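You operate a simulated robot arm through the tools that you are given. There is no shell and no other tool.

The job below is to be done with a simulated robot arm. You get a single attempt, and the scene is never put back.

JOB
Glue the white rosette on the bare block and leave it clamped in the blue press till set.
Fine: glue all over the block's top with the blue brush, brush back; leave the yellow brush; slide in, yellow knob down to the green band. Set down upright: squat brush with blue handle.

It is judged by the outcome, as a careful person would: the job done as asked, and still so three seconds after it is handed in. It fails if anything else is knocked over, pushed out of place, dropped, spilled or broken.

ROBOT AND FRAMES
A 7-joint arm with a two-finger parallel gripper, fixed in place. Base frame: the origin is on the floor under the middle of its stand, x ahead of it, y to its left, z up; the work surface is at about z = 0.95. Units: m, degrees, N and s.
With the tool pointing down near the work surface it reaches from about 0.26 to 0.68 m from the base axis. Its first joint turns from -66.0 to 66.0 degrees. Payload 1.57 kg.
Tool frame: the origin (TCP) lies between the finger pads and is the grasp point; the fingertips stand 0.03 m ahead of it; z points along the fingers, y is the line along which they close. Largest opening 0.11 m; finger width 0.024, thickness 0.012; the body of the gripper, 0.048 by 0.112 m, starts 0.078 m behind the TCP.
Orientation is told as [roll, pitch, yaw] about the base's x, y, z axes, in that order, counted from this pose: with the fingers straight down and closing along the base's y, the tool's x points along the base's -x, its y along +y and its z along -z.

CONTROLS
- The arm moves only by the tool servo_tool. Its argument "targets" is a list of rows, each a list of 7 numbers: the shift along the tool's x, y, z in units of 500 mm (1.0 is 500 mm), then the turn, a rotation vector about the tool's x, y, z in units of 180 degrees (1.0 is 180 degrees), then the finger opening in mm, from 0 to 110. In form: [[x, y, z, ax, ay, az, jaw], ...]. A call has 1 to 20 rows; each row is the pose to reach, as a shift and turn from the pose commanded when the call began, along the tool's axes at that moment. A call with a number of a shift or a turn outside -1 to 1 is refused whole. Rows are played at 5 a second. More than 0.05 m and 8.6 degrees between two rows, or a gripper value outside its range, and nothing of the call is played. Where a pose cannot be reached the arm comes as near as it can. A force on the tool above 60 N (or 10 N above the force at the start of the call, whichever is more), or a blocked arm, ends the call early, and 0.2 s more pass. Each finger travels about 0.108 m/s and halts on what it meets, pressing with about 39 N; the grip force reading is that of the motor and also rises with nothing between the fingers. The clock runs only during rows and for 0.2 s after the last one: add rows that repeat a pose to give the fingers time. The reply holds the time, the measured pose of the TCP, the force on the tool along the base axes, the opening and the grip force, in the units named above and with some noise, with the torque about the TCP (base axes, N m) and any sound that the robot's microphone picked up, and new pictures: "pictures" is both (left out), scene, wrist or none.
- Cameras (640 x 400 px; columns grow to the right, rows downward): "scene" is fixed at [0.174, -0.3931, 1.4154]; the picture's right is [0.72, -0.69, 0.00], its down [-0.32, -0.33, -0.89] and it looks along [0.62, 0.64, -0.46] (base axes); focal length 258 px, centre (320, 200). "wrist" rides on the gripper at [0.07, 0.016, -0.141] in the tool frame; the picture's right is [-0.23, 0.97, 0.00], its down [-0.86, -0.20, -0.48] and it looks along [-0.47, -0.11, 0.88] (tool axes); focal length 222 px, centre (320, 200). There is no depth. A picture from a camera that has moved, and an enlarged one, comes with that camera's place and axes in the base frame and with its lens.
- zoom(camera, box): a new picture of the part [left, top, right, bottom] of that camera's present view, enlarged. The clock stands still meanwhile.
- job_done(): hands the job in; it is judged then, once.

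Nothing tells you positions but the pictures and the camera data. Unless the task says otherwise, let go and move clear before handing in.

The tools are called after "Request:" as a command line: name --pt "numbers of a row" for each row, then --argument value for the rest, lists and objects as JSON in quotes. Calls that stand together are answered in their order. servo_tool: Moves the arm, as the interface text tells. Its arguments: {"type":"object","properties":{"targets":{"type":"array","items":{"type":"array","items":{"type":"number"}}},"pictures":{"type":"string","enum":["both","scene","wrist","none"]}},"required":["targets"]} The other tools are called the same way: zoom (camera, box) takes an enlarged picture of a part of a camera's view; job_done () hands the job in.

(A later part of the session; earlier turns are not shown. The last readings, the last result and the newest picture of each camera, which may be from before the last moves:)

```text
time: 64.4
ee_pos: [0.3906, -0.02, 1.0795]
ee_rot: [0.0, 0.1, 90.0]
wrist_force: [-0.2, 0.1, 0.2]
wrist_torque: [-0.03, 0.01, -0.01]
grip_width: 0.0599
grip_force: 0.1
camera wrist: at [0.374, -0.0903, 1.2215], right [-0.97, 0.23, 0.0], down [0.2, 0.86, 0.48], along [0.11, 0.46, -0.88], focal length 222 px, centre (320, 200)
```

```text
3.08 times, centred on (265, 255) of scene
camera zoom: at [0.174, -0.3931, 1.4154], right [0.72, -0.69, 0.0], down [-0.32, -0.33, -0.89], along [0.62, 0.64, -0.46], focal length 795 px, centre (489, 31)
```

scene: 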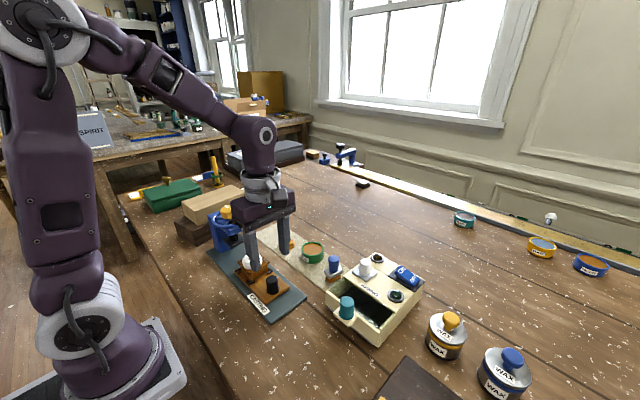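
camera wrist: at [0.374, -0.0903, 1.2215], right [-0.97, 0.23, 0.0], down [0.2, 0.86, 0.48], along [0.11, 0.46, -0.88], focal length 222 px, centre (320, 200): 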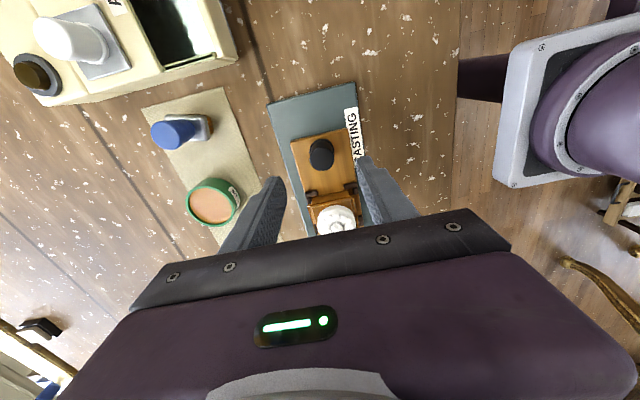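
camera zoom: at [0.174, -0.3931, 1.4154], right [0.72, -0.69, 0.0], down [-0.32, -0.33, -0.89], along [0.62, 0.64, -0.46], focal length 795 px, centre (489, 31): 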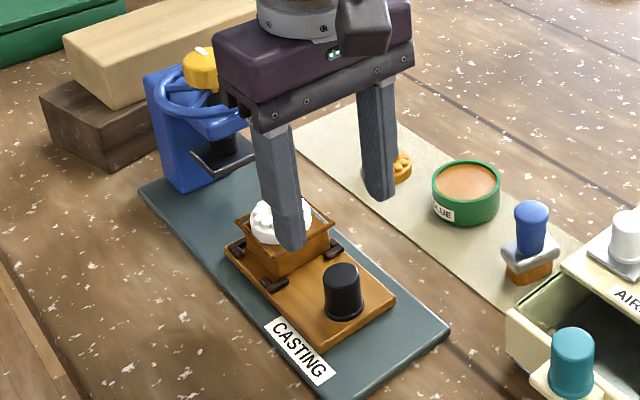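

The black knob is centred under the gripper. I'll lower around it and grip it.

Request:
servo_tool --pt "-0.003 0.002 0.04 0 0 0 60" --pt "-0.003 0.002 0.09 0 0 0 60" --pt "-0.003 0.002 0.138 0 0 0 60" --pt "-0.003 0.002 0.138 0 0 0 44" --pt "-0.003 0.002 0.138 0 0 0 30" --pt "-0.003 0.002 0.138 0 0 0 18" --pt "-0.003 0.002 0.138 0 0 0 18"

Request:
zoom --camera "scene" --box '[210, 200, 320, 310]'

```text
time: 66.0
ee_pos: [0.3898, -0.0179, 1.0087]
ee_rot: [0.0, 0.1, 89.9]
wrist_force: [8.9, 0.2, -12.4]
wrist_torque: [-0.01, 0.16, 0.03]
grip_width: 0.0251
grip_force: 37.0
camera wrist: at [0.3724, -0.0887, 1.152], right [-0.97, 0.23, 0.0], down [0.2, 0.86, 0.48], along [0.11, 0.47, -0.88], focal length 222 px, centre (320, 200)
```

scene: 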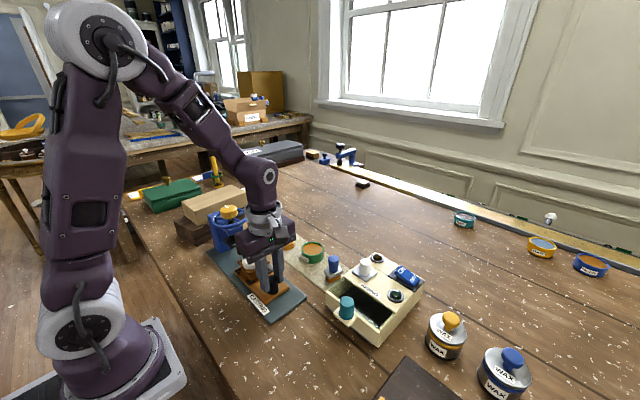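
wrist: 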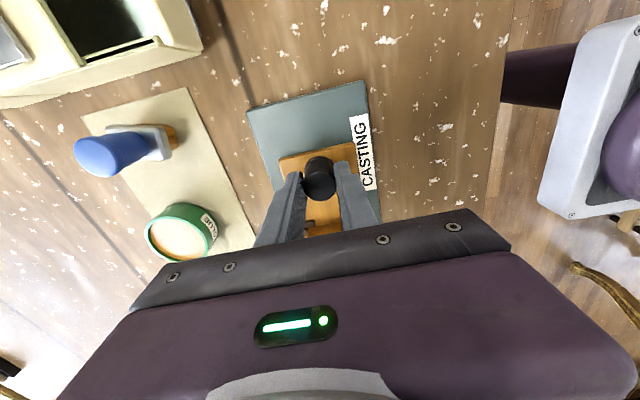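

```text
3.64 times, centred on (265, 255) of scene
camera zoom: at [0.1744, -0.3931, 1.4153], right [0.72, -0.69, 0.0], down [-0.32, -0.33, -0.89], along [0.62, 0.64, -0.46], focal length 940 px, centre (520, 0)
```

zoom: 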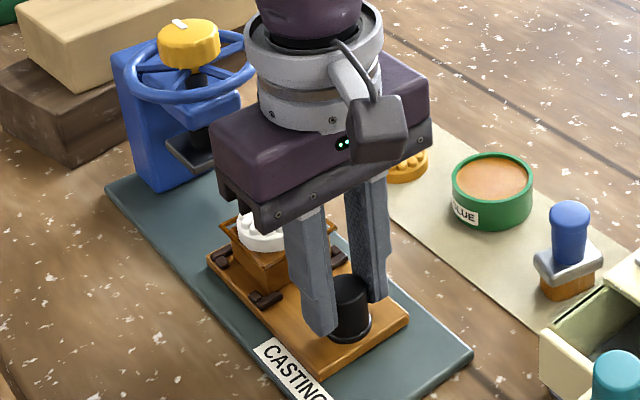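

I have the carriage knob. I'll slide the carriage slowly toward the press for the first 65 mm and check the clearance under the platen.

Request:
servo_tool --pt "0 -0.001 0.0006 0 0 0 18" --pt "-0.01 -0.001 0.0006 0 0 0 18" --pt "-0.02 -0.001 0.0006 0 0 0 18" --pt "-0.03 -0.001 0.0006 0 0 0 18" --pt "-0.04 -0.001 0.0006 0 0 0 18" --pt "-0.05 -0.001 0.0006 0 0 0 18" --pt "-0.06 -0.001 0.0006 0 0 0 18" --pt "-0.07 -0.001 0.0006 0 0 0 18"

Request:
zoom --camera "scene" --box '[200, 190, 310, 300]'

```text
time: 67.8
ee_pos: [0.3892, 0.0158, 1.0107]
ee_rot: [0.1, 0.0, 90.0]
wrist_force: [-1.8, -0.2, -16.5]
wrist_torque: [-0.21, -0.33, -0.08]
grip_width: 0.0251
grip_force: 36.3
camera wrist: at [0.3726, -0.0545, 1.1522], right [-0.97, 0.23, 0.0], down [0.2, 0.86, 0.48], along [0.11, 0.47, -0.88], focal length 222 px, centre (320, 200)
```

scene: 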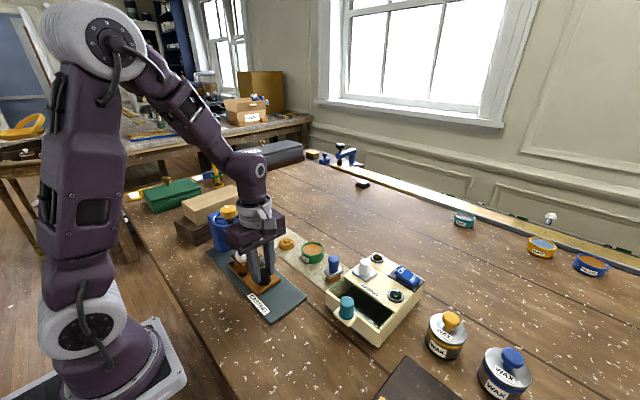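
wrist: 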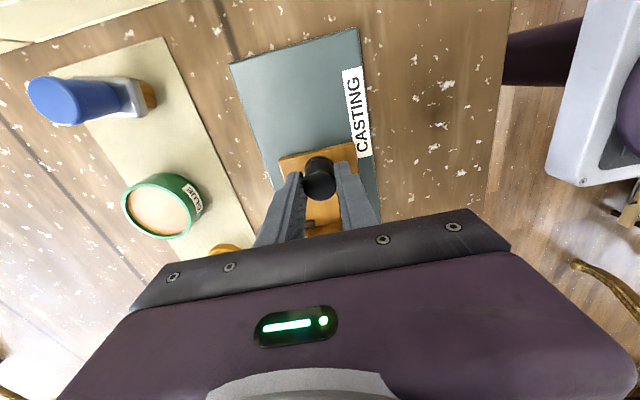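

```text
3.64 times, centred on (255, 245) of scene
camera zoom: at [0.1741, -0.3931, 1.4153], right [0.72, -0.69, 0.0], down [-0.32, -0.33, -0.89], along [0.62, 0.64, -0.46], focal length 940 px, centre (556, 36)
```

zoom: 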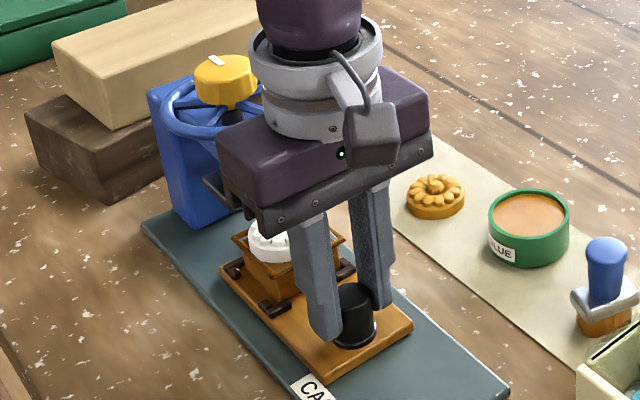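

The carriage slides smoothly. I'll continue another 30 mm and check again.

Request:
servo_tool --pt "-0.01 0 0.001 0 0 0 18" --pt "-0.02 0 0.002 0 0 0 18" --pt "-0.03 0 0.002 0 0 0 18" --pt "-0.04 0 0.002 0 0 0 18" --pt "-0.05 0 0.002 0 0 0 18" --pt "-0.06 0 0.002 0 0 0 18"

Request:
zoom --camera "scene" --box '[200, 190, 300, 290]'

```text
time: 69.2
ee_pos: [0.3898, 0.0452, 1.0088]
ee_rot: [0.3, -0.1, 90.0]
wrist_force: [-11.7, -1.0, -8.0]
wrist_torque: [0.39, -0.26, -0.04]
grip_width: 0.0254
grip_force: 36.6
camera wrist: at [0.3729, -0.0247, 1.1506], right [-0.97, 0.23, 0.0], down [0.2, 0.86, 0.48], along [0.11, 0.47, -0.88], focal length 222 px, centre (320, 200)
```

scene: 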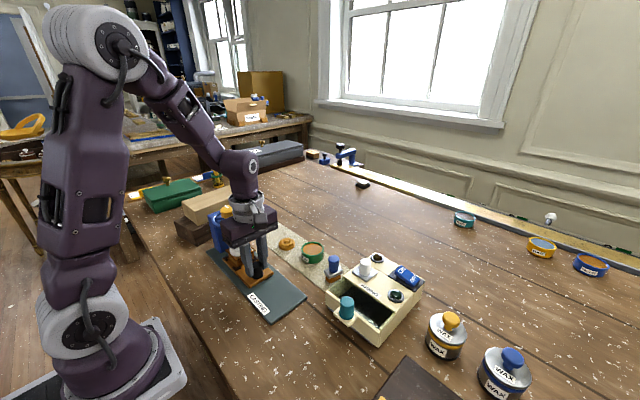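
wrist: 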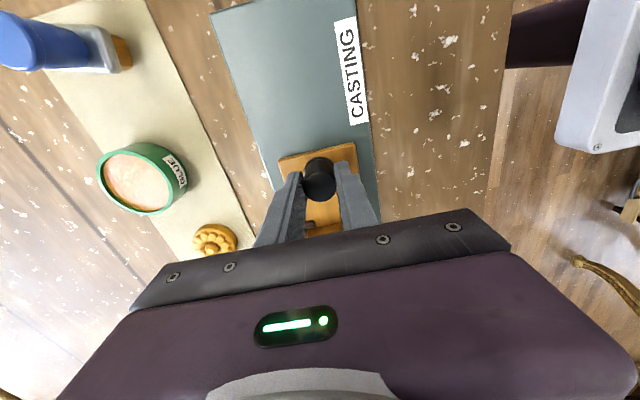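

```text
4.00 times, centred on (250, 240) of scene
camera zoom: at [0.1737, -0.3931, 1.4154], right [0.72, -0.69, 0.0], down [-0.32, -0.33, -0.89], along [0.62, 0.64, -0.46], focal length 1034 px, centre (600, 40)
```

zoom: 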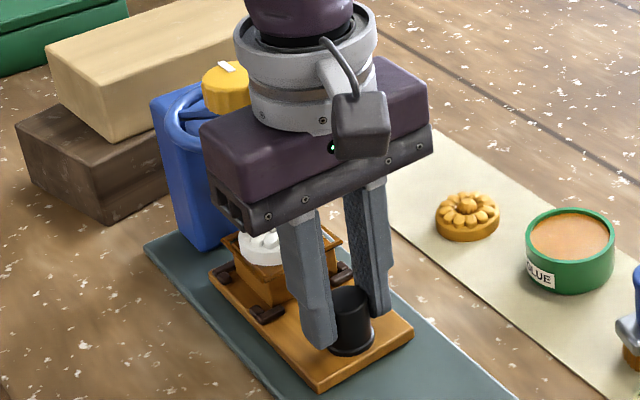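

The slide's track drifts slightly toward -x, so I'll correct for that and continue slowly toward the end, watching for a stop.

Request:
servo_tool --pt "0 0.0014 0 0 0 0 18" --pt "-0.006 0.0016 0 0 0 0 18" --pt "-0.012 0.0018 0 0 0 0 18" --pt "-0.018 0.002 0 0 0 0 18" --pt "-0.024 0.0022 0 0 0 0 18"

Request:
zoom --camera "scene" --box '[200, 190, 300, 290]'

```text
time: 70.4
ee_pos: [0.3898, 0.0592, 1.0104]
ee_rot: [-0.1, -0.1, 90.0]
wrist_force: [4.5, -1.3, -13.7]
wrist_torque: [-0.04, 0.33, -0.04]
grip_width: 0.025
grip_force: 36.8
camera wrist: at [0.3722, -0.0126, 1.1512], right [-0.97, 0.23, 0.0], down [0.2, 0.85, 0.48], along [0.11, 0.47, -0.88], focal length 222 px, centre (320, 200)
```

scene: 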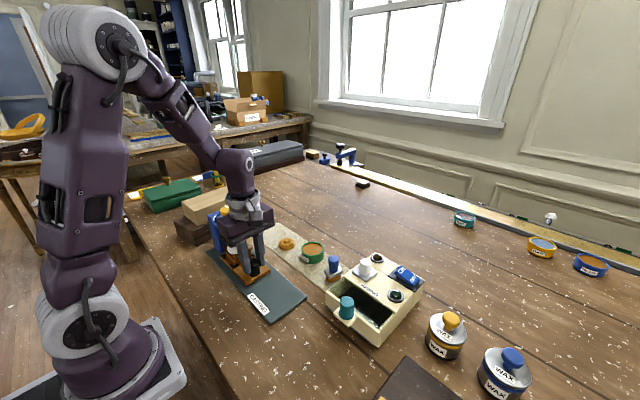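
wrist: 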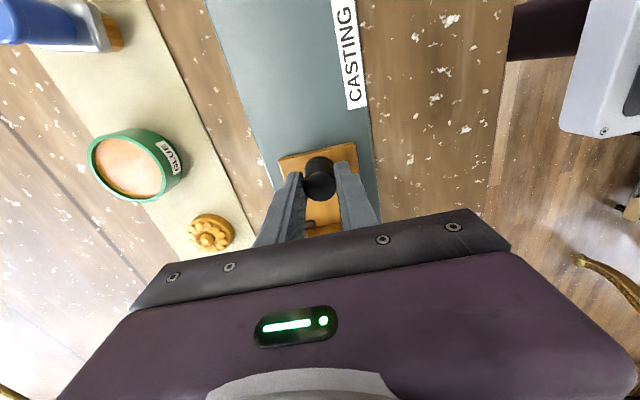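

```text
4.00 times, centred on (250, 240) of scene
camera zoom: at [0.1743, -0.3931, 1.4153], right [0.72, -0.69, 0.0], down [-0.32, -0.33, -0.89], along [0.62, 0.64, -0.46], focal length 1034 px, centre (600, 40)
```

zoom: 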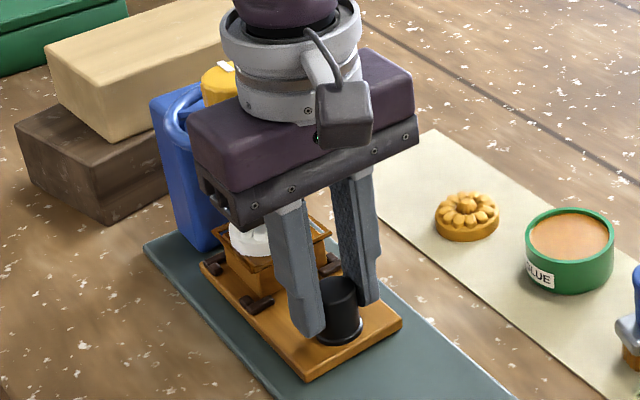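

Request:
servo_tool --pt "-0.004 0 0.001 0 0 0 18" --pt "-0.008 0.0002 0.001 0 0 0 18" --pt "-0.008 0.0002 0.001 0 0 0 18" --pictures "none"

```text
time: 71.2
ee_pos: [0.3888, 0.0621, 1.0088]
ee_rot: [-0.2, 0.0, 90.1]
wrist_force: [5.2, 0.4, 30.9]
wrist_torque: [-0.08, 0.27, 0.05]
grip_width: 0.0252
grip_force: 36.5
```

Request:
servo_tool --pt "0 0 -0.001 0 0 0 18" --pt "-0.004 0 -0.001 0 0 0 18" --pt "-0.004 0 -0.001 0 0 0 18" --pictures "none"

```text
time: 72.0
ee_pos: [0.3895, 0.0662, 1.0089]
ee_rot: [-0.2, 0.0, 90.0]
wrist_force: [9.6, -0.5, 28.9]
wrist_torque: [0.1, 0.08, -0.06]
grip_width: 0.025
grip_force: 37.0
```

There's no hard stop felt yet, so I'll release the knob, back away and look at how the block sits under the platen.

Request:
servo_tool --pt "0 0 -0.001 0 0 0 24" --pt "0 0 -0.001 0 0 0 36" --pt "0 0 -0.001 0 0 0 56" --pt "0 0 -0.03 0 0 0 60" --pt "0.02 0 -0.08 0 0 0 60" --pt "0.08 0 -0.12 0 0 0 60" --pt "0.16 0 -0.14 0 0 0 60" --pt "0.24 0 -0.14 0 0 0 80" --pt "0.24 0 -0.14 0 0 0 110"

Request:
zoom --camera "scene" --box '[190, 190, 290, 290]'

Request:
zoom --camera "wrist" --box '[240, 80, 440, 230]'

```text
time: 74.0
ee_pos: [0.3851, -0.0576, 1.0788]
ee_rot: [-0.1, 0.0, 90.0]
wrist_force: [0.2, -0.1, -0.2]
wrist_torque: [0.02, -0.02, 0.04]
grip_width: 0.1101
grip_force: 0.1
camera wrist: at [0.367, -0.1272, 1.2206], right [-0.97, 0.23, 0.0], down [0.2, 0.86, 0.48], along [0.11, 0.47, -0.88], focal length 222 px, centre (320, 200)
```

scene: 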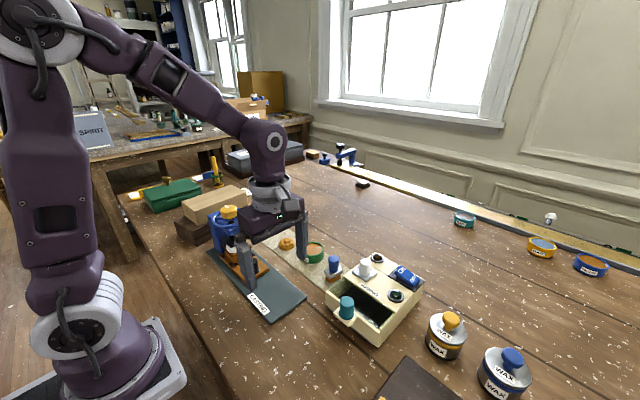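
wrist: 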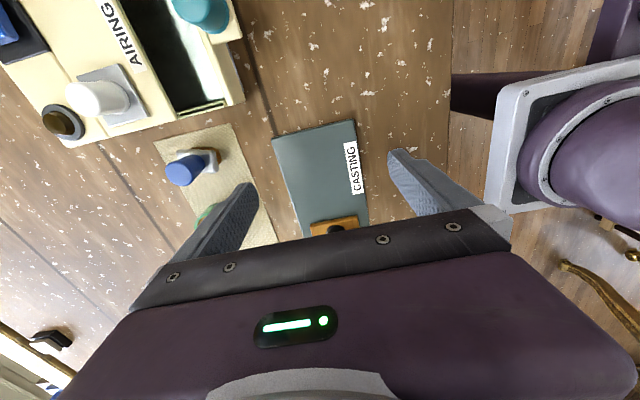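

```text
4.00 times, centred on (240, 240) of scene
camera zoom: at [0.1739, -0.3931, 1.4153], right [0.72, -0.69, 0.0], down [-0.32, -0.33, -0.89], along [0.62, 0.64, -0.46], focal length 1034 px, centre (640, 40)
```

zoom: 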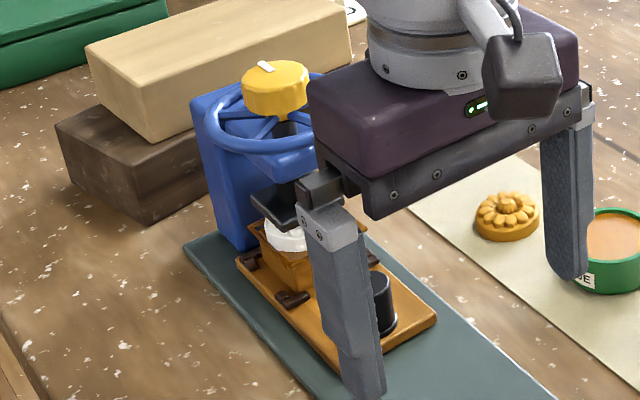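

```text
2.67 times, centred on (340, 155) of wrist
camera zoom: at [0.367, -0.1272, 1.2206], right [-0.97, 0.23, 0.0], down [0.2, 0.86, 0.48], along [0.11, 0.47, -0.88], focal length 592 px, centre (267, 320)
```

zoom: 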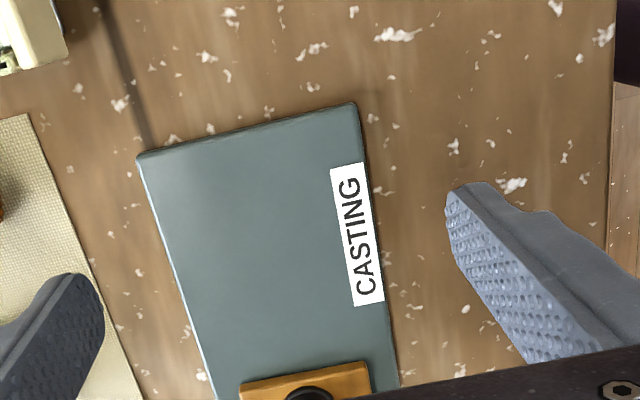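

Request:
servo_tool --pt "0.0 0 -0.04 0 -0.03 0 110" --pt "-0.01 0 -0.08 0 -0.07 0 110" --pt "-0.01 0 -0.11 0 -0.11 0 110" --pt "-0.01 0 -0.12 0 -0.15 0 110" --pt "-0.01 0 -0.12 0 -0.19 0 110" --pt "-0.01 0 -0.12 0 -0.22 0 110" --pt "-0.01 0 -0.12 0 -0.22 0 110"

Request:
zoom --camera "scene" --box '[190, 190, 290, 290]'

Request:
zoom --camera "wrist" --box '[270, 60, 390, 220]'

```text
time: 75.6
ee_pos: [0.3884, -0.0497, 1.1404]
ee_rot: [0.0, -39.6, 90.0]
wrist_force: [-0.4, -0.6, 0.7]
wrist_torque: [0.02, 0.02, 0.02]
grip_width: 0.1103
grip_force: 0.0
camera wrist: at [0.3708, -0.1944, 1.2046], right [-0.97, 0.17, 0.14], down [0.2, 0.35, 0.91], along [0.11, 0.92, -0.38], focal length 222 px, centre (320, 200)
```

scene: 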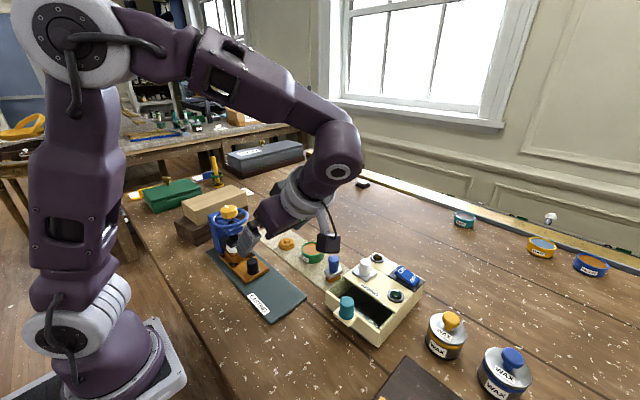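
wrist: 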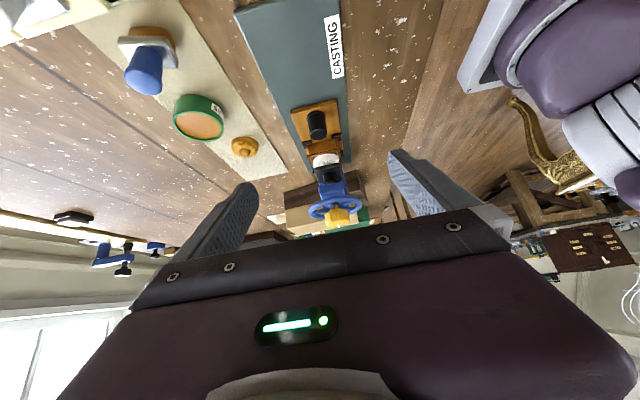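

```text
4.00 times, centred on (240, 240) of scene
camera zoom: at [0.1739, -0.3931, 1.4153], right [0.72, -0.69, 0.0], down [-0.32, -0.33, -0.89], along [0.62, 0.64, -0.46], focal length 1034 px, centre (640, 40)
```

zoom: 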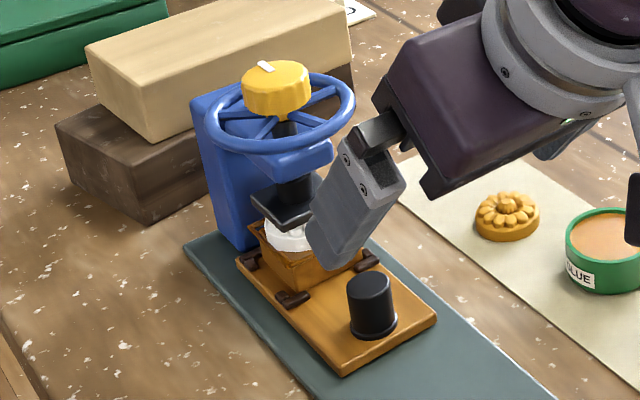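

```text
2.50 times, centred on (330, 140) of wrist
camera zoom: at [0.3708, -0.1944, 1.2046], right [-0.97, 0.17, 0.14], down [0.2, 0.35, 0.91], along [0.11, 0.92, -0.38], focal length 555 px, centre (295, 350)
```

zoom: 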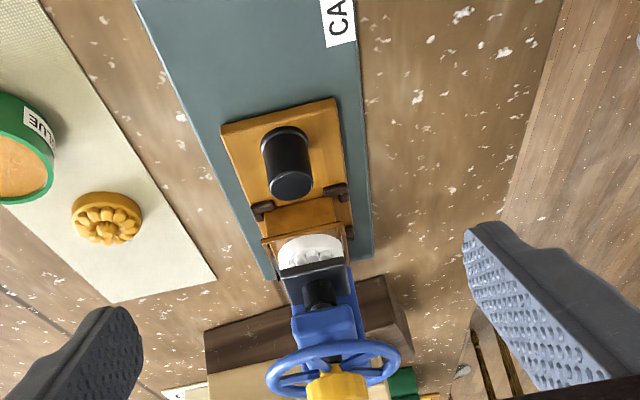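

The rosette is under the platen, with its centre about 2–3 mm beyond the press axis at roughly (0.387, 0.143). I'll straighten up, rise and move over the yellow knob so the scene camera has a clear side view.

Request:
servo_tool --pt "-0.02 0 -0.02 0 0.03 0 110" --pt "-0.04 0 -0.045 0 0.07 0 110" --pt "-0.06 0 -0.07 0 0.11 0 110" --pt "-0.08 0 -0.095 0 0.15 0 100" --pt "-0.1 0 -0.12 0 0.19 0 80" --pt "-0.102 0 -0.1233 0 0.22 0 70" --pt "-0.102 0 -0.1233 0 0.22 0 70" --pictures "none"

Request:
zoom --camera "scene" --box '[195, 195, 275, 295]'

```text
time: 77.2
ee_pos: [0.3896, -0.0499, 1.2217]
ee_rot: [0.1, 0.1, 90.0]
wrist_force: [0.0, -0.4, 0.2]
wrist_torque: [0.03, 0.0, 0.0]
grip_width: 0.0702
grip_force: 0.1
```

```text
4.00 times, centred on (235, 245) of scene
camera zoom: at [0.174, -0.3931, 1.4154], right [0.72, -0.69, 0.0], down [-0.32, -0.33, -0.89], along [0.62, 0.64, -0.46], focal length 1034 px, centre (660, 20)
```

zoom: 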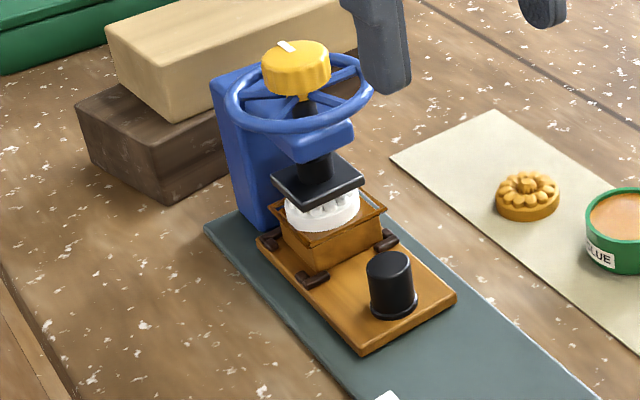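

Request:
zoom --camera "scene" --box '[205, 200, 265, 265]'

Request:
zoom --camera "wrist" --box '[260, 60, 420, 210]'

```text
6.15 times, centred on (235, 232) of scene
camera zoom: at [0.174, -0.3931, 1.4154], right [0.72, -0.69, 0.0], down [-0.32, -0.33, -0.89], along [0.62, 0.64, -0.46], focal length 1590 px, centre (843, 0)
```

zoom: 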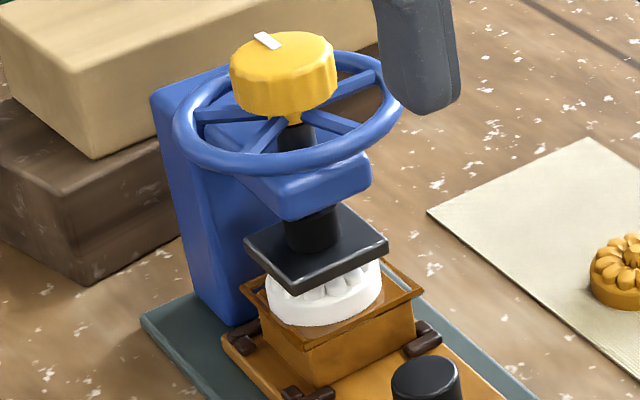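

```text
2.67 times, centred on (340, 135) of wrist
camera zoom: at [0.3713, -0.121, 1.3626], right [-0.97, 0.23, 0.0], down [0.2, 0.86, 0.48], along [0.11, 0.46, -0.88], focal length 592 px, centre (267, 373)
```

zoom: 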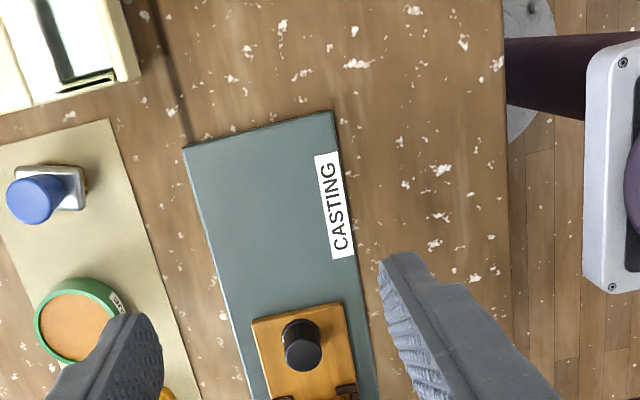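

The rosette lines up with the platen in this view, and there's a small gap above it. Now I'll move over the yellow knob to measure it.

Request:
servo_tool --pt "-0.06 0 0 0 0 0 64" --pt "-0.13 0 0 0 0 0 64" --pt "-0.2 0 0 0 0 0 64" --pt "-0.27 0.002 0 0 0 0 64" --pt "-0.34 0.0036 0.02 0 0 0 64" --pt "-0.36 0.0036 0.04 0 0 0 64" --pt "-0.36 0.0036 0.04 0 0 0 64"

Request:
zoom --camera "wrist" --box '[240, 90, 400, 220]'

Request:
zoom --camera "scene" --box '[195, 180, 275, 280]'

```text
time: 78.8
ee_pos: [0.3881, 0.1301, 1.1983]
ee_rot: [0.0, 0.1, 90.0]
wrist_force: [-0.4, 0.6, -0.7]
wrist_torque: [-0.02, -0.02, 0.0]
grip_width: 0.064
grip_force: 0.1
camera wrist: at [0.3705, 0.0586, 1.3402], right [-0.97, 0.23, 0.0], down [0.2, 0.86, 0.48], along [0.11, 0.47, -0.88], focal length 222 px, centre (320, 200)
```

scene: 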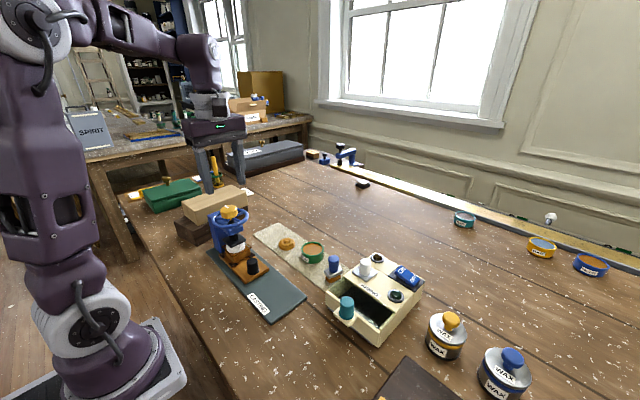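
wrist: 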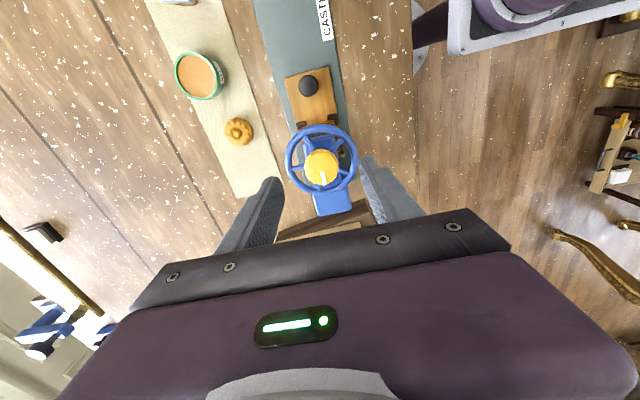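

```text
3.08 times, centred on (320, 155) of wrist
camera zoom: at [0.3705, 0.0586, 1.3402], right [-0.97, 0.23, 0.0], down [0.2, 0.86, 0.48], along [0.11, 0.47, -0.88], focal length 684 px, centre (320, 338)
```

zoom: 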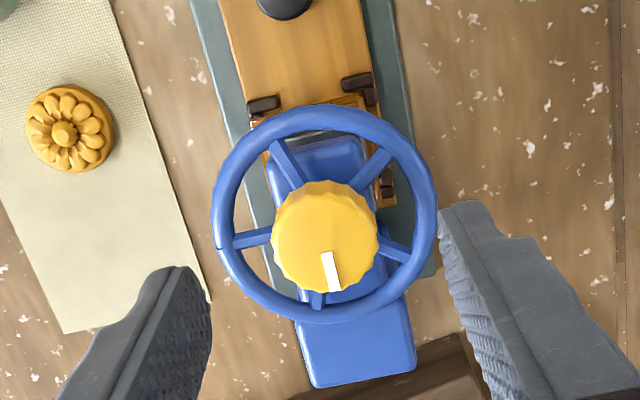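

```text
4.00 times, centred on (235, 230) of scene
camera zoom: at [0.174, -0.3931, 1.4154], right [0.72, -0.69, 0.0], down [-0.32, -0.33, -0.89], along [0.62, 0.64, -0.46], focal length 1034 px, centre (660, 80)
```

zoom: 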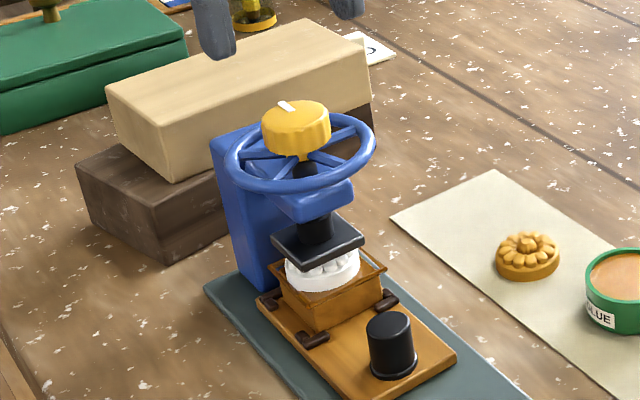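

The knob axis is at about (0.389, 0.143) and the knob is 38.5 mm across. I'll align over it, lower so the fingertips take its upper part clear of the wheel spokes, and grip.

Request:
servo_tool --pt "-0.0258 -0.0038 0.02 0 0 0 64" --pt "-0.0258 -0.0038 0.07 0 0 0 64" --pt "-0.0258 -0.0038 0.11 0 0 0 64" --pt "-0.0258 -0.0038 0.1294 0 0 0 64" --pt "-0.0258 -0.0038 0.1294 0 0 0 50" --pt "-0.0258 -0.0038 0.1294 0 0 0 40" --pt "-0.0258 -0.0038 0.1294 0 0 0 30" --pt "-0.0258 -0.0038 0.1294 0 0 0 30"

Request:
zoom --camera "scene" --box '[195, 180, 275, 280]'

Request:
zoom --camera "wrist" --box '[240, 90, 400, 220]'

```text
time: 80.6
ee_pos: [0.3895, 0.1434, 1.135]
ee_rot: [-0.1, 0.0, 90.0]
wrist_force: [4.5, 0.0, -3.2]
wrist_torque: [0.0, 0.06, 0.01]
grip_width: 0.0366
grip_force: 42.9
camera wrist: at [0.3724, 0.072, 1.2768], right [-0.97, 0.23, 0.0], down [0.2, 0.85, 0.48], along [0.11, 0.47, -0.88], focal length 222 px, centre (320, 200)
```

scene: 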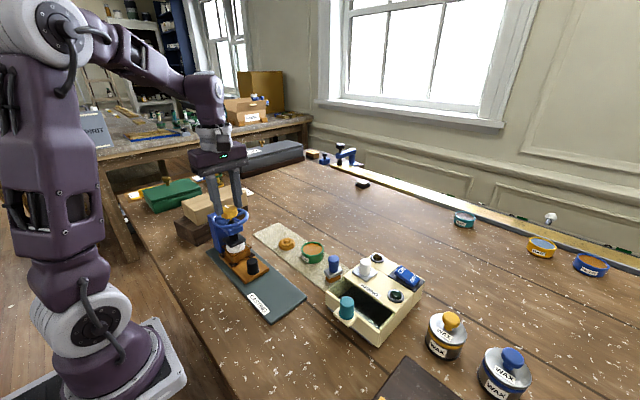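
wrist: 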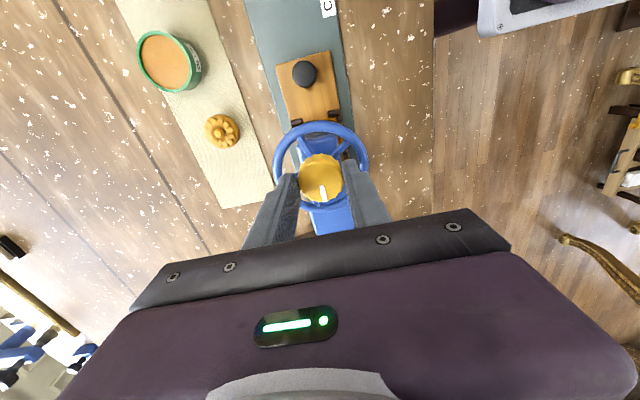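

```text
4.00 times, centred on (235, 230) of scene
camera zoom: at [0.1741, -0.3931, 1.4153], right [0.72, -0.69, 0.0], down [-0.32, -0.33, -0.89], along [0.62, 0.64, -0.46], focal length 1034 px, centre (660, 80)
```

zoom: 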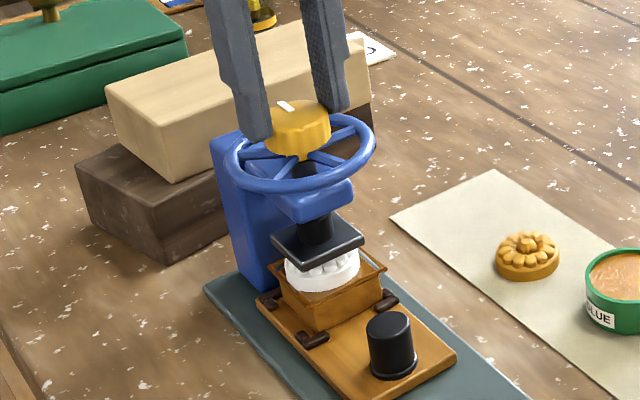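

```text
3.08 times, centred on (320, 155) of wrist
camera zoom: at [0.3724, 0.072, 1.2768], right [-0.97, 0.23, 0.0], down [0.2, 0.85, 0.48], along [0.11, 0.47, -0.88], focal length 684 px, centre (320, 338)
```

zoom: 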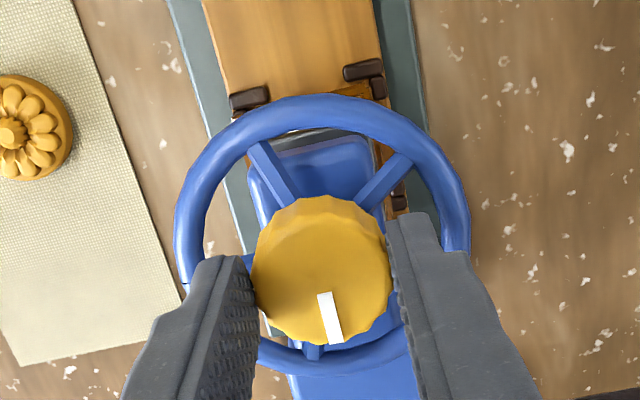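

I have the knob. I'll turn it about 29° clockwise (from above) and see which way it moves.

Request:
servo_tool --pt "0 0 0 0 0 0.04 30" --pt "0 0 0 0 0 0.08 30" --pt "0 0 0 0 0 0.12 30" --pt "0 0 0 0 0 0.16 30" --pt "0 0 0 0 0 0.16 30"

Request:
zoom --camera "scene" --box '[195, 180, 275, 280]'

```text
time: 81.8
ee_pos: [0.3894, 0.1429, 1.1347]
ee_rot: [0.0, -0.1, 61.1]
wrist_force: [-5.2, 9.2, -4.4]
wrist_torque: [0.24, 0.04, 0.0]
grip_width: 0.037
grip_force: 43.4
camera wrist: at [0.3396, 0.0888, 1.276], right [-0.74, 0.67, 0.0], down [0.59, 0.65, 0.48], along [0.32, 0.36, -0.88], focal length 222 px, centre (320, 200)
```

scene: 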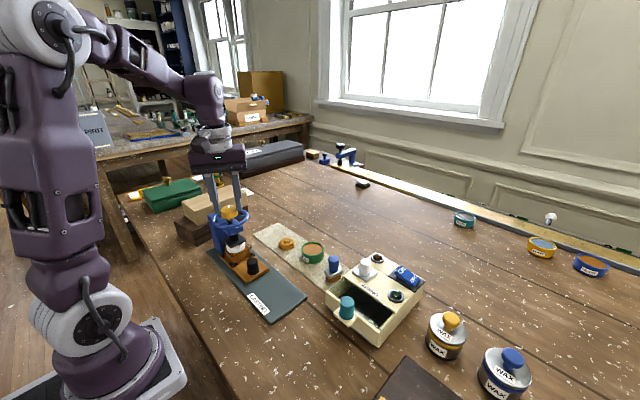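
wrist: 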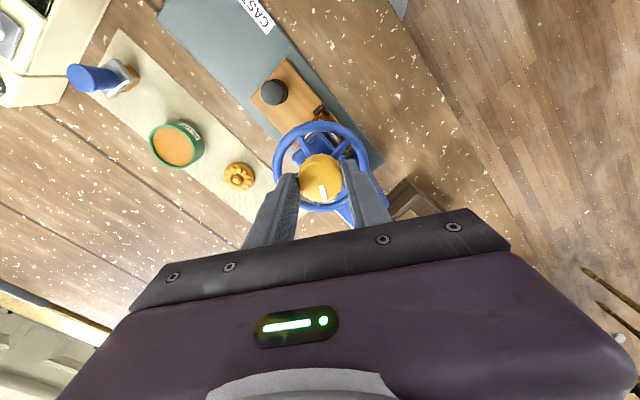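

```text
4.00 times, centred on (235, 230) of scene
camera zoom: at [0.1738, -0.3928, 1.4155], right [0.72, -0.69, 0.0], down [-0.32, -0.33, -0.89], along [0.62, 0.64, -0.46], focal length 1034 px, centre (660, 80)
```

zoom: 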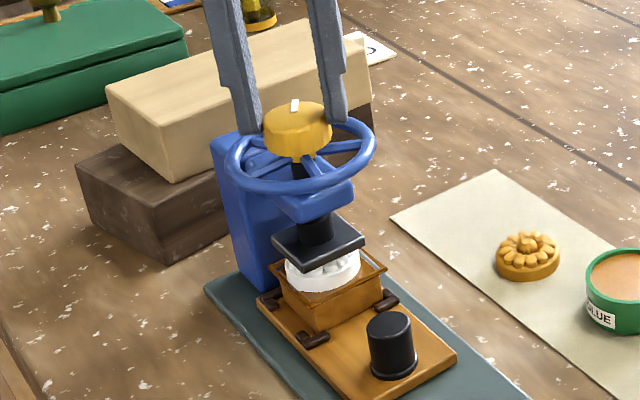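

The knob turns with the gripper, though the platen hardly moved yet. I'll continue clockwise another 100° and compare.

Request:
servo_tool --pt "0 0 0 0 0 0.045 30" --pt "0 0 0 0 0 0.09 30" --pt "0 0 0 0 0 0.135 30" --pt "0 0 0 0 0 0.18 30" --pt "0 0 0 0 0 0.225 30" --pt "0 0 0 0 0 0.27 30" --pt "0 0 0 0 0 0.315 30" --pt "0 0 0 0 0 0.36 30" --pt "0 0 0 0 0 0.405 30" --pt "0 0 0 0 0 0.45 30" --pt "0 0 0 0 0 0.495 30" --pt "0 0 0 0 0 0.54 30" --pt "0 0 0 0 0 0.56 30"

Request:
zoom --camera "scene" --box '[195, 180, 275, 280]'

Request:
zoom --camera "wrist" --box '[240, 90, 400, 220]'

```text
time: 84.6
ee_pos: [0.3889, 0.1449, 1.1352]
ee_rot: [0.3, 0.3, -39.7]
wrist_force: [1.6, 42.1, -25.7]
wrist_torque: [0.91, 0.31, 0.1]
grip_width: 0.0371
grip_force: 43.6
camera wrist: at [0.3447, 0.201, 1.2768], right [0.8, 0.6, 0.0], down [0.53, -0.7, 0.47], along [0.29, -0.38, -0.88], focal length 222 px, centre (320, 200)
```

scene: 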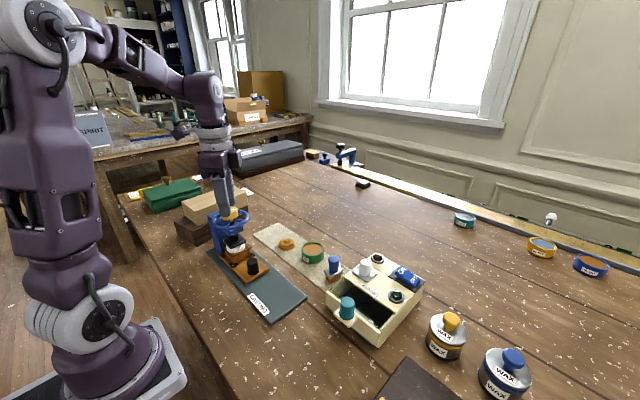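
wrist: 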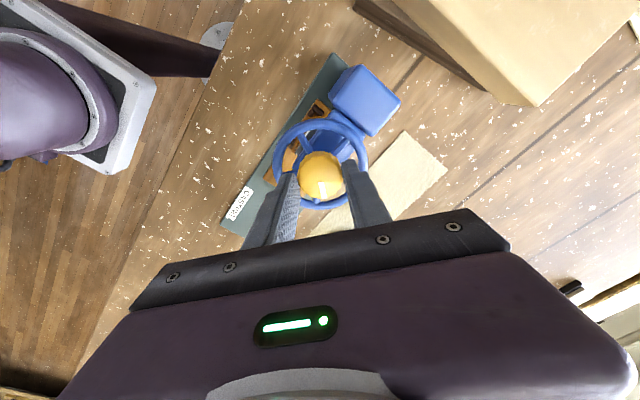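

```text
4.00 times, centred on (235, 230) of scene
camera zoom: at [0.1743, -0.3916, 1.4157], right [0.72, -0.69, 0.0], down [-0.32, -0.33, -0.89], along [0.62, 0.64, -0.46], focal length 1034 px, centre (660, 80)
```

zoom: 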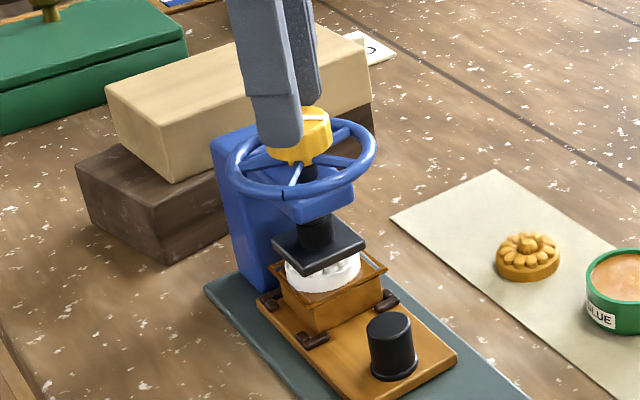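

```text
3.08 times, centred on (320, 155) of wrist
camera zoom: at [0.3447, 0.201, 1.2768], right [0.8, 0.6, 0.0], down [0.53, -0.7, 0.47], along [0.29, -0.38, -0.88], focal length 684 px, centre (320, 338)
```

zoom: 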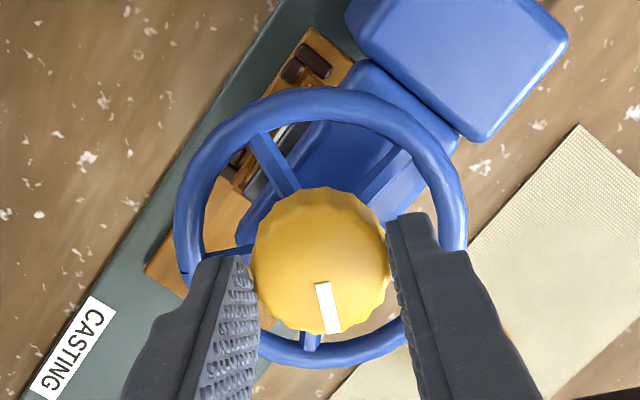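

The platen has come down noticeably. There's side load from the knob, so I'll look closely before going on.

Request:
zoom --camera "scene" --box '[210, 205, 260, 265]'

```text
6.67 times, centred on (235, 235) of scene
camera zoom: at [0.1743, -0.3916, 1.4157], right [0.72, -0.69, 0.0], down [-0.32, -0.33, -0.89], along [0.62, 0.64, -0.46], focal length 1723 px, centre (887, -33)
```

zoom: 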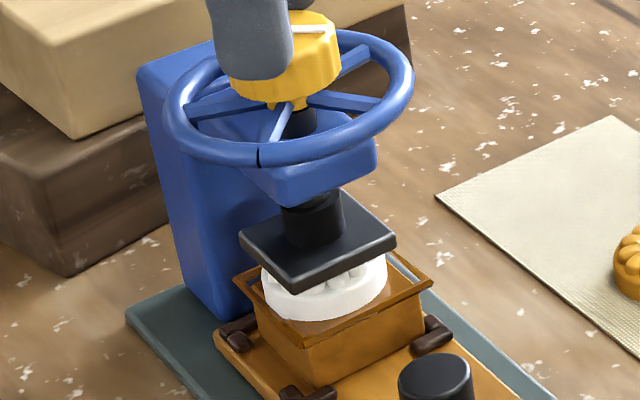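

I can't see a green band from here because the wheel rim hides the stem above the arm. I'll release the knob, back off to -y and look at the press from the side at a low angle.

Request:
servo_tool --pt "0 0 0 0 0 0 40" --pt "0 0 0 0 0 0 64" --pt "0 0 -0.03 0 0 0 70" --pt "0 0 -0.09 0 0 -0.04 80" --pt "-0.01 -0.012 -0.13 0 0 -0.085 110" --pt "-0.03 -0.036 -0.13 0 0 -0.13 110" --pt "-0.05 -0.06 -0.13 0 0 -0.175 110" --pt "-0.07 -0.085 -0.13 0 0 -0.22 110" --pt "-0.09 -0.11 -0.13 0 0 -0.265 110" --pt "-0.11 -0.135 -0.13 0 0 -0.31 110" --pt "-0.13 -0.16 -0.13 0 0 -0.355 110" --pt "-0.15 -0.185 -0.13 0 0 -0.4 110" --pt "-0.17 -0.21 -0.13 0 0 -0.445 110" --pt "-0.19 -0.235 -0.13 0 0 -0.49 110" --pt "-0.21 -0.26 -0.13 0 0 -0.535 110" --pt "-0.23 -0.285 -0.13 0 0 -0.58 110" --pt "-0.25 -0.3 -0.13 0 0 -0.625 110" --pt "-0.2593 -0.3134 -0.13 0 0 -0.67 110" --pt "-0.2593 -0.3134 -0.13 0 0 -0.715 110" --pt "-0.2593 -0.3134 -0.13 0 0 -0.72 110"

Request:
zoom --camera "scene" --box '[205, 200, 265, 265]'

```text
time: 88.8
ee_pos: [0.3897, -0.0624, 1.2001]
ee_rot: [0.1, 0.0, 90.0]
wrist_force: [-0.4, -1.1, 0.3]
wrist_torque: [0.0, 0.0, -0.05]
grip_width: 0.1101
grip_force: 0.1
camera wrist: at [0.3717, -0.132, 1.3417], right [-0.97, 0.23, 0.0], down [0.2, 0.86, 0.48], along [0.11, 0.47, -0.88], focal length 222 px, centre (320, 200)
```

scene: 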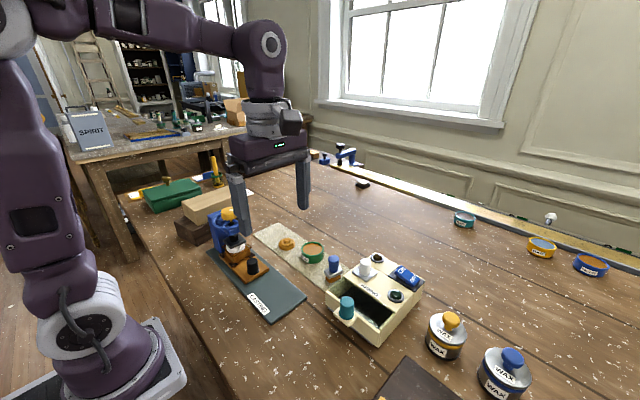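
wrist: 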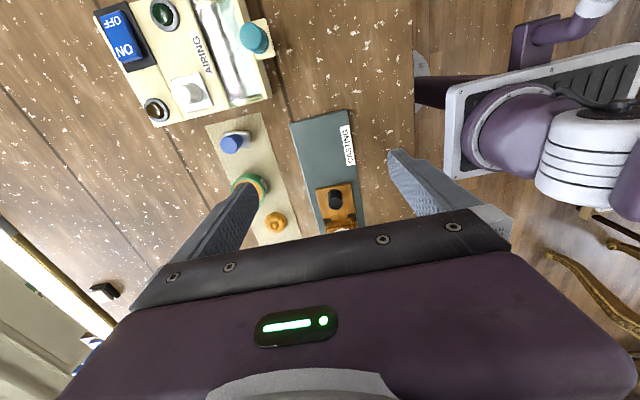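

```text
6.15 times, centred on (235, 232) of scene
camera zoom: at [0.174, -0.3931, 1.4154], right [0.72, -0.69, 0.0], down [-0.32, -0.33, -0.89], along [0.62, 0.64, -0.46], focal length 1590 px, centre (843, 0)
```

zoom: 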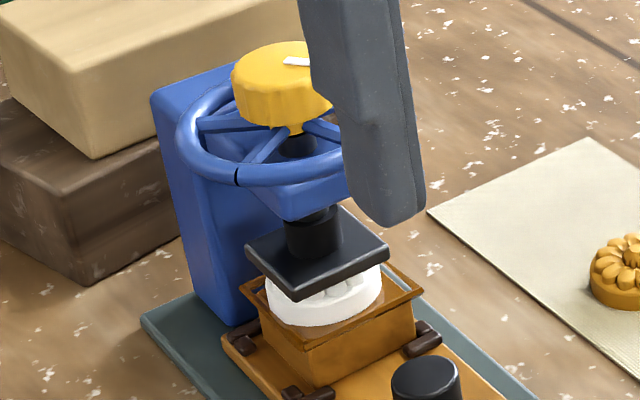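

Request:
servo_tool --pt "0.0 0 0.02 0 -0.04 0 110" --pt "0.0 0 0.05 0 -0.08 0 110" --pt "0.0 0 0.08 0 -0.12 0 110" --pt "0.0 0 0.11 0 -0.16 0 110" --pt "0.0 0 0.13 0 -0.2 0 110" --pt "0.0 0 0.15 0 -0.24 0 110" --pt "0.0 0 0.17 0 -0.28 0 110" --pt "0.0 0 0.18 0 -0.32 0 110" --pt "0.0 0 0.18 0 -0.361 0 110" --pt "0.0 0 0.18 0 -0.361 0 110"

Request:
zoom --camera "wrist" --box '[280, 120, 400, 240]'

Request:
zoom --camera "scene" --box '[205, 200, 265, 265]'

```text
time: 91.0
ee_pos: [0.3874, -0.0616, 1.11]
ee_rot: [-0.1, -65.2, 90.1]
wrist_force: [-1.1, 0.5, 0.7]
wrist_torque: [-0.02, 0.01, 0.0]
grip_width: 0.1099
grip_force: 0.1
camera wrist: at [0.3713, -0.2201, 1.1063], right [-0.97, 0.1, 0.21], down [0.2, -0.07, 0.98], along [0.11, 0.99, 0.05], focal length 222 px, centre (320, 200)
```

scene: 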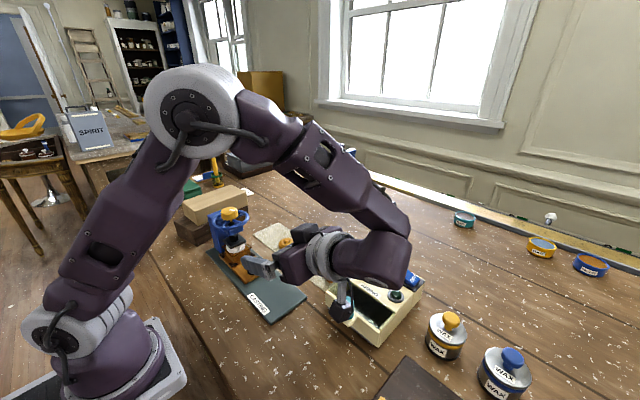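
wrist: 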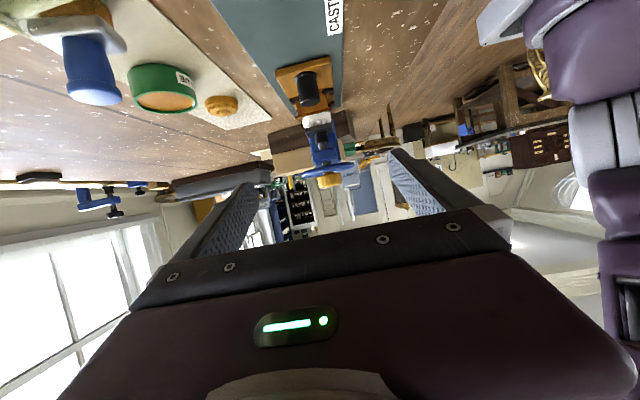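

```text
3.33 times, centred on (340, 180) of wrist
camera zoom: at [0.3713, -0.2201, 1.1063], right [-0.97, 0.1, 0.21], down [0.2, -0.07, 0.98], along [0.11, 0.99, 0.05], focal length 740 px, centre (253, 267)
```

zoom: 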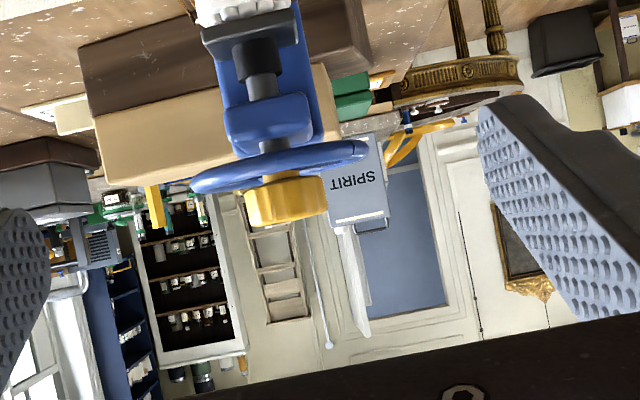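

```text
6.15 times, centred on (235, 232) of scene
camera zoom: at [0.1739, -0.3931, 1.4153], right [0.72, -0.69, 0.0], down [-0.32, -0.33, -0.89], along [0.62, 0.64, -0.46], focal length 1590 px, centre (843, 0)
```

zoom: 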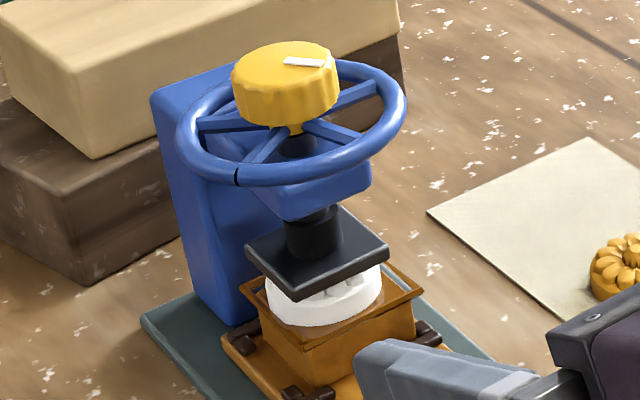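

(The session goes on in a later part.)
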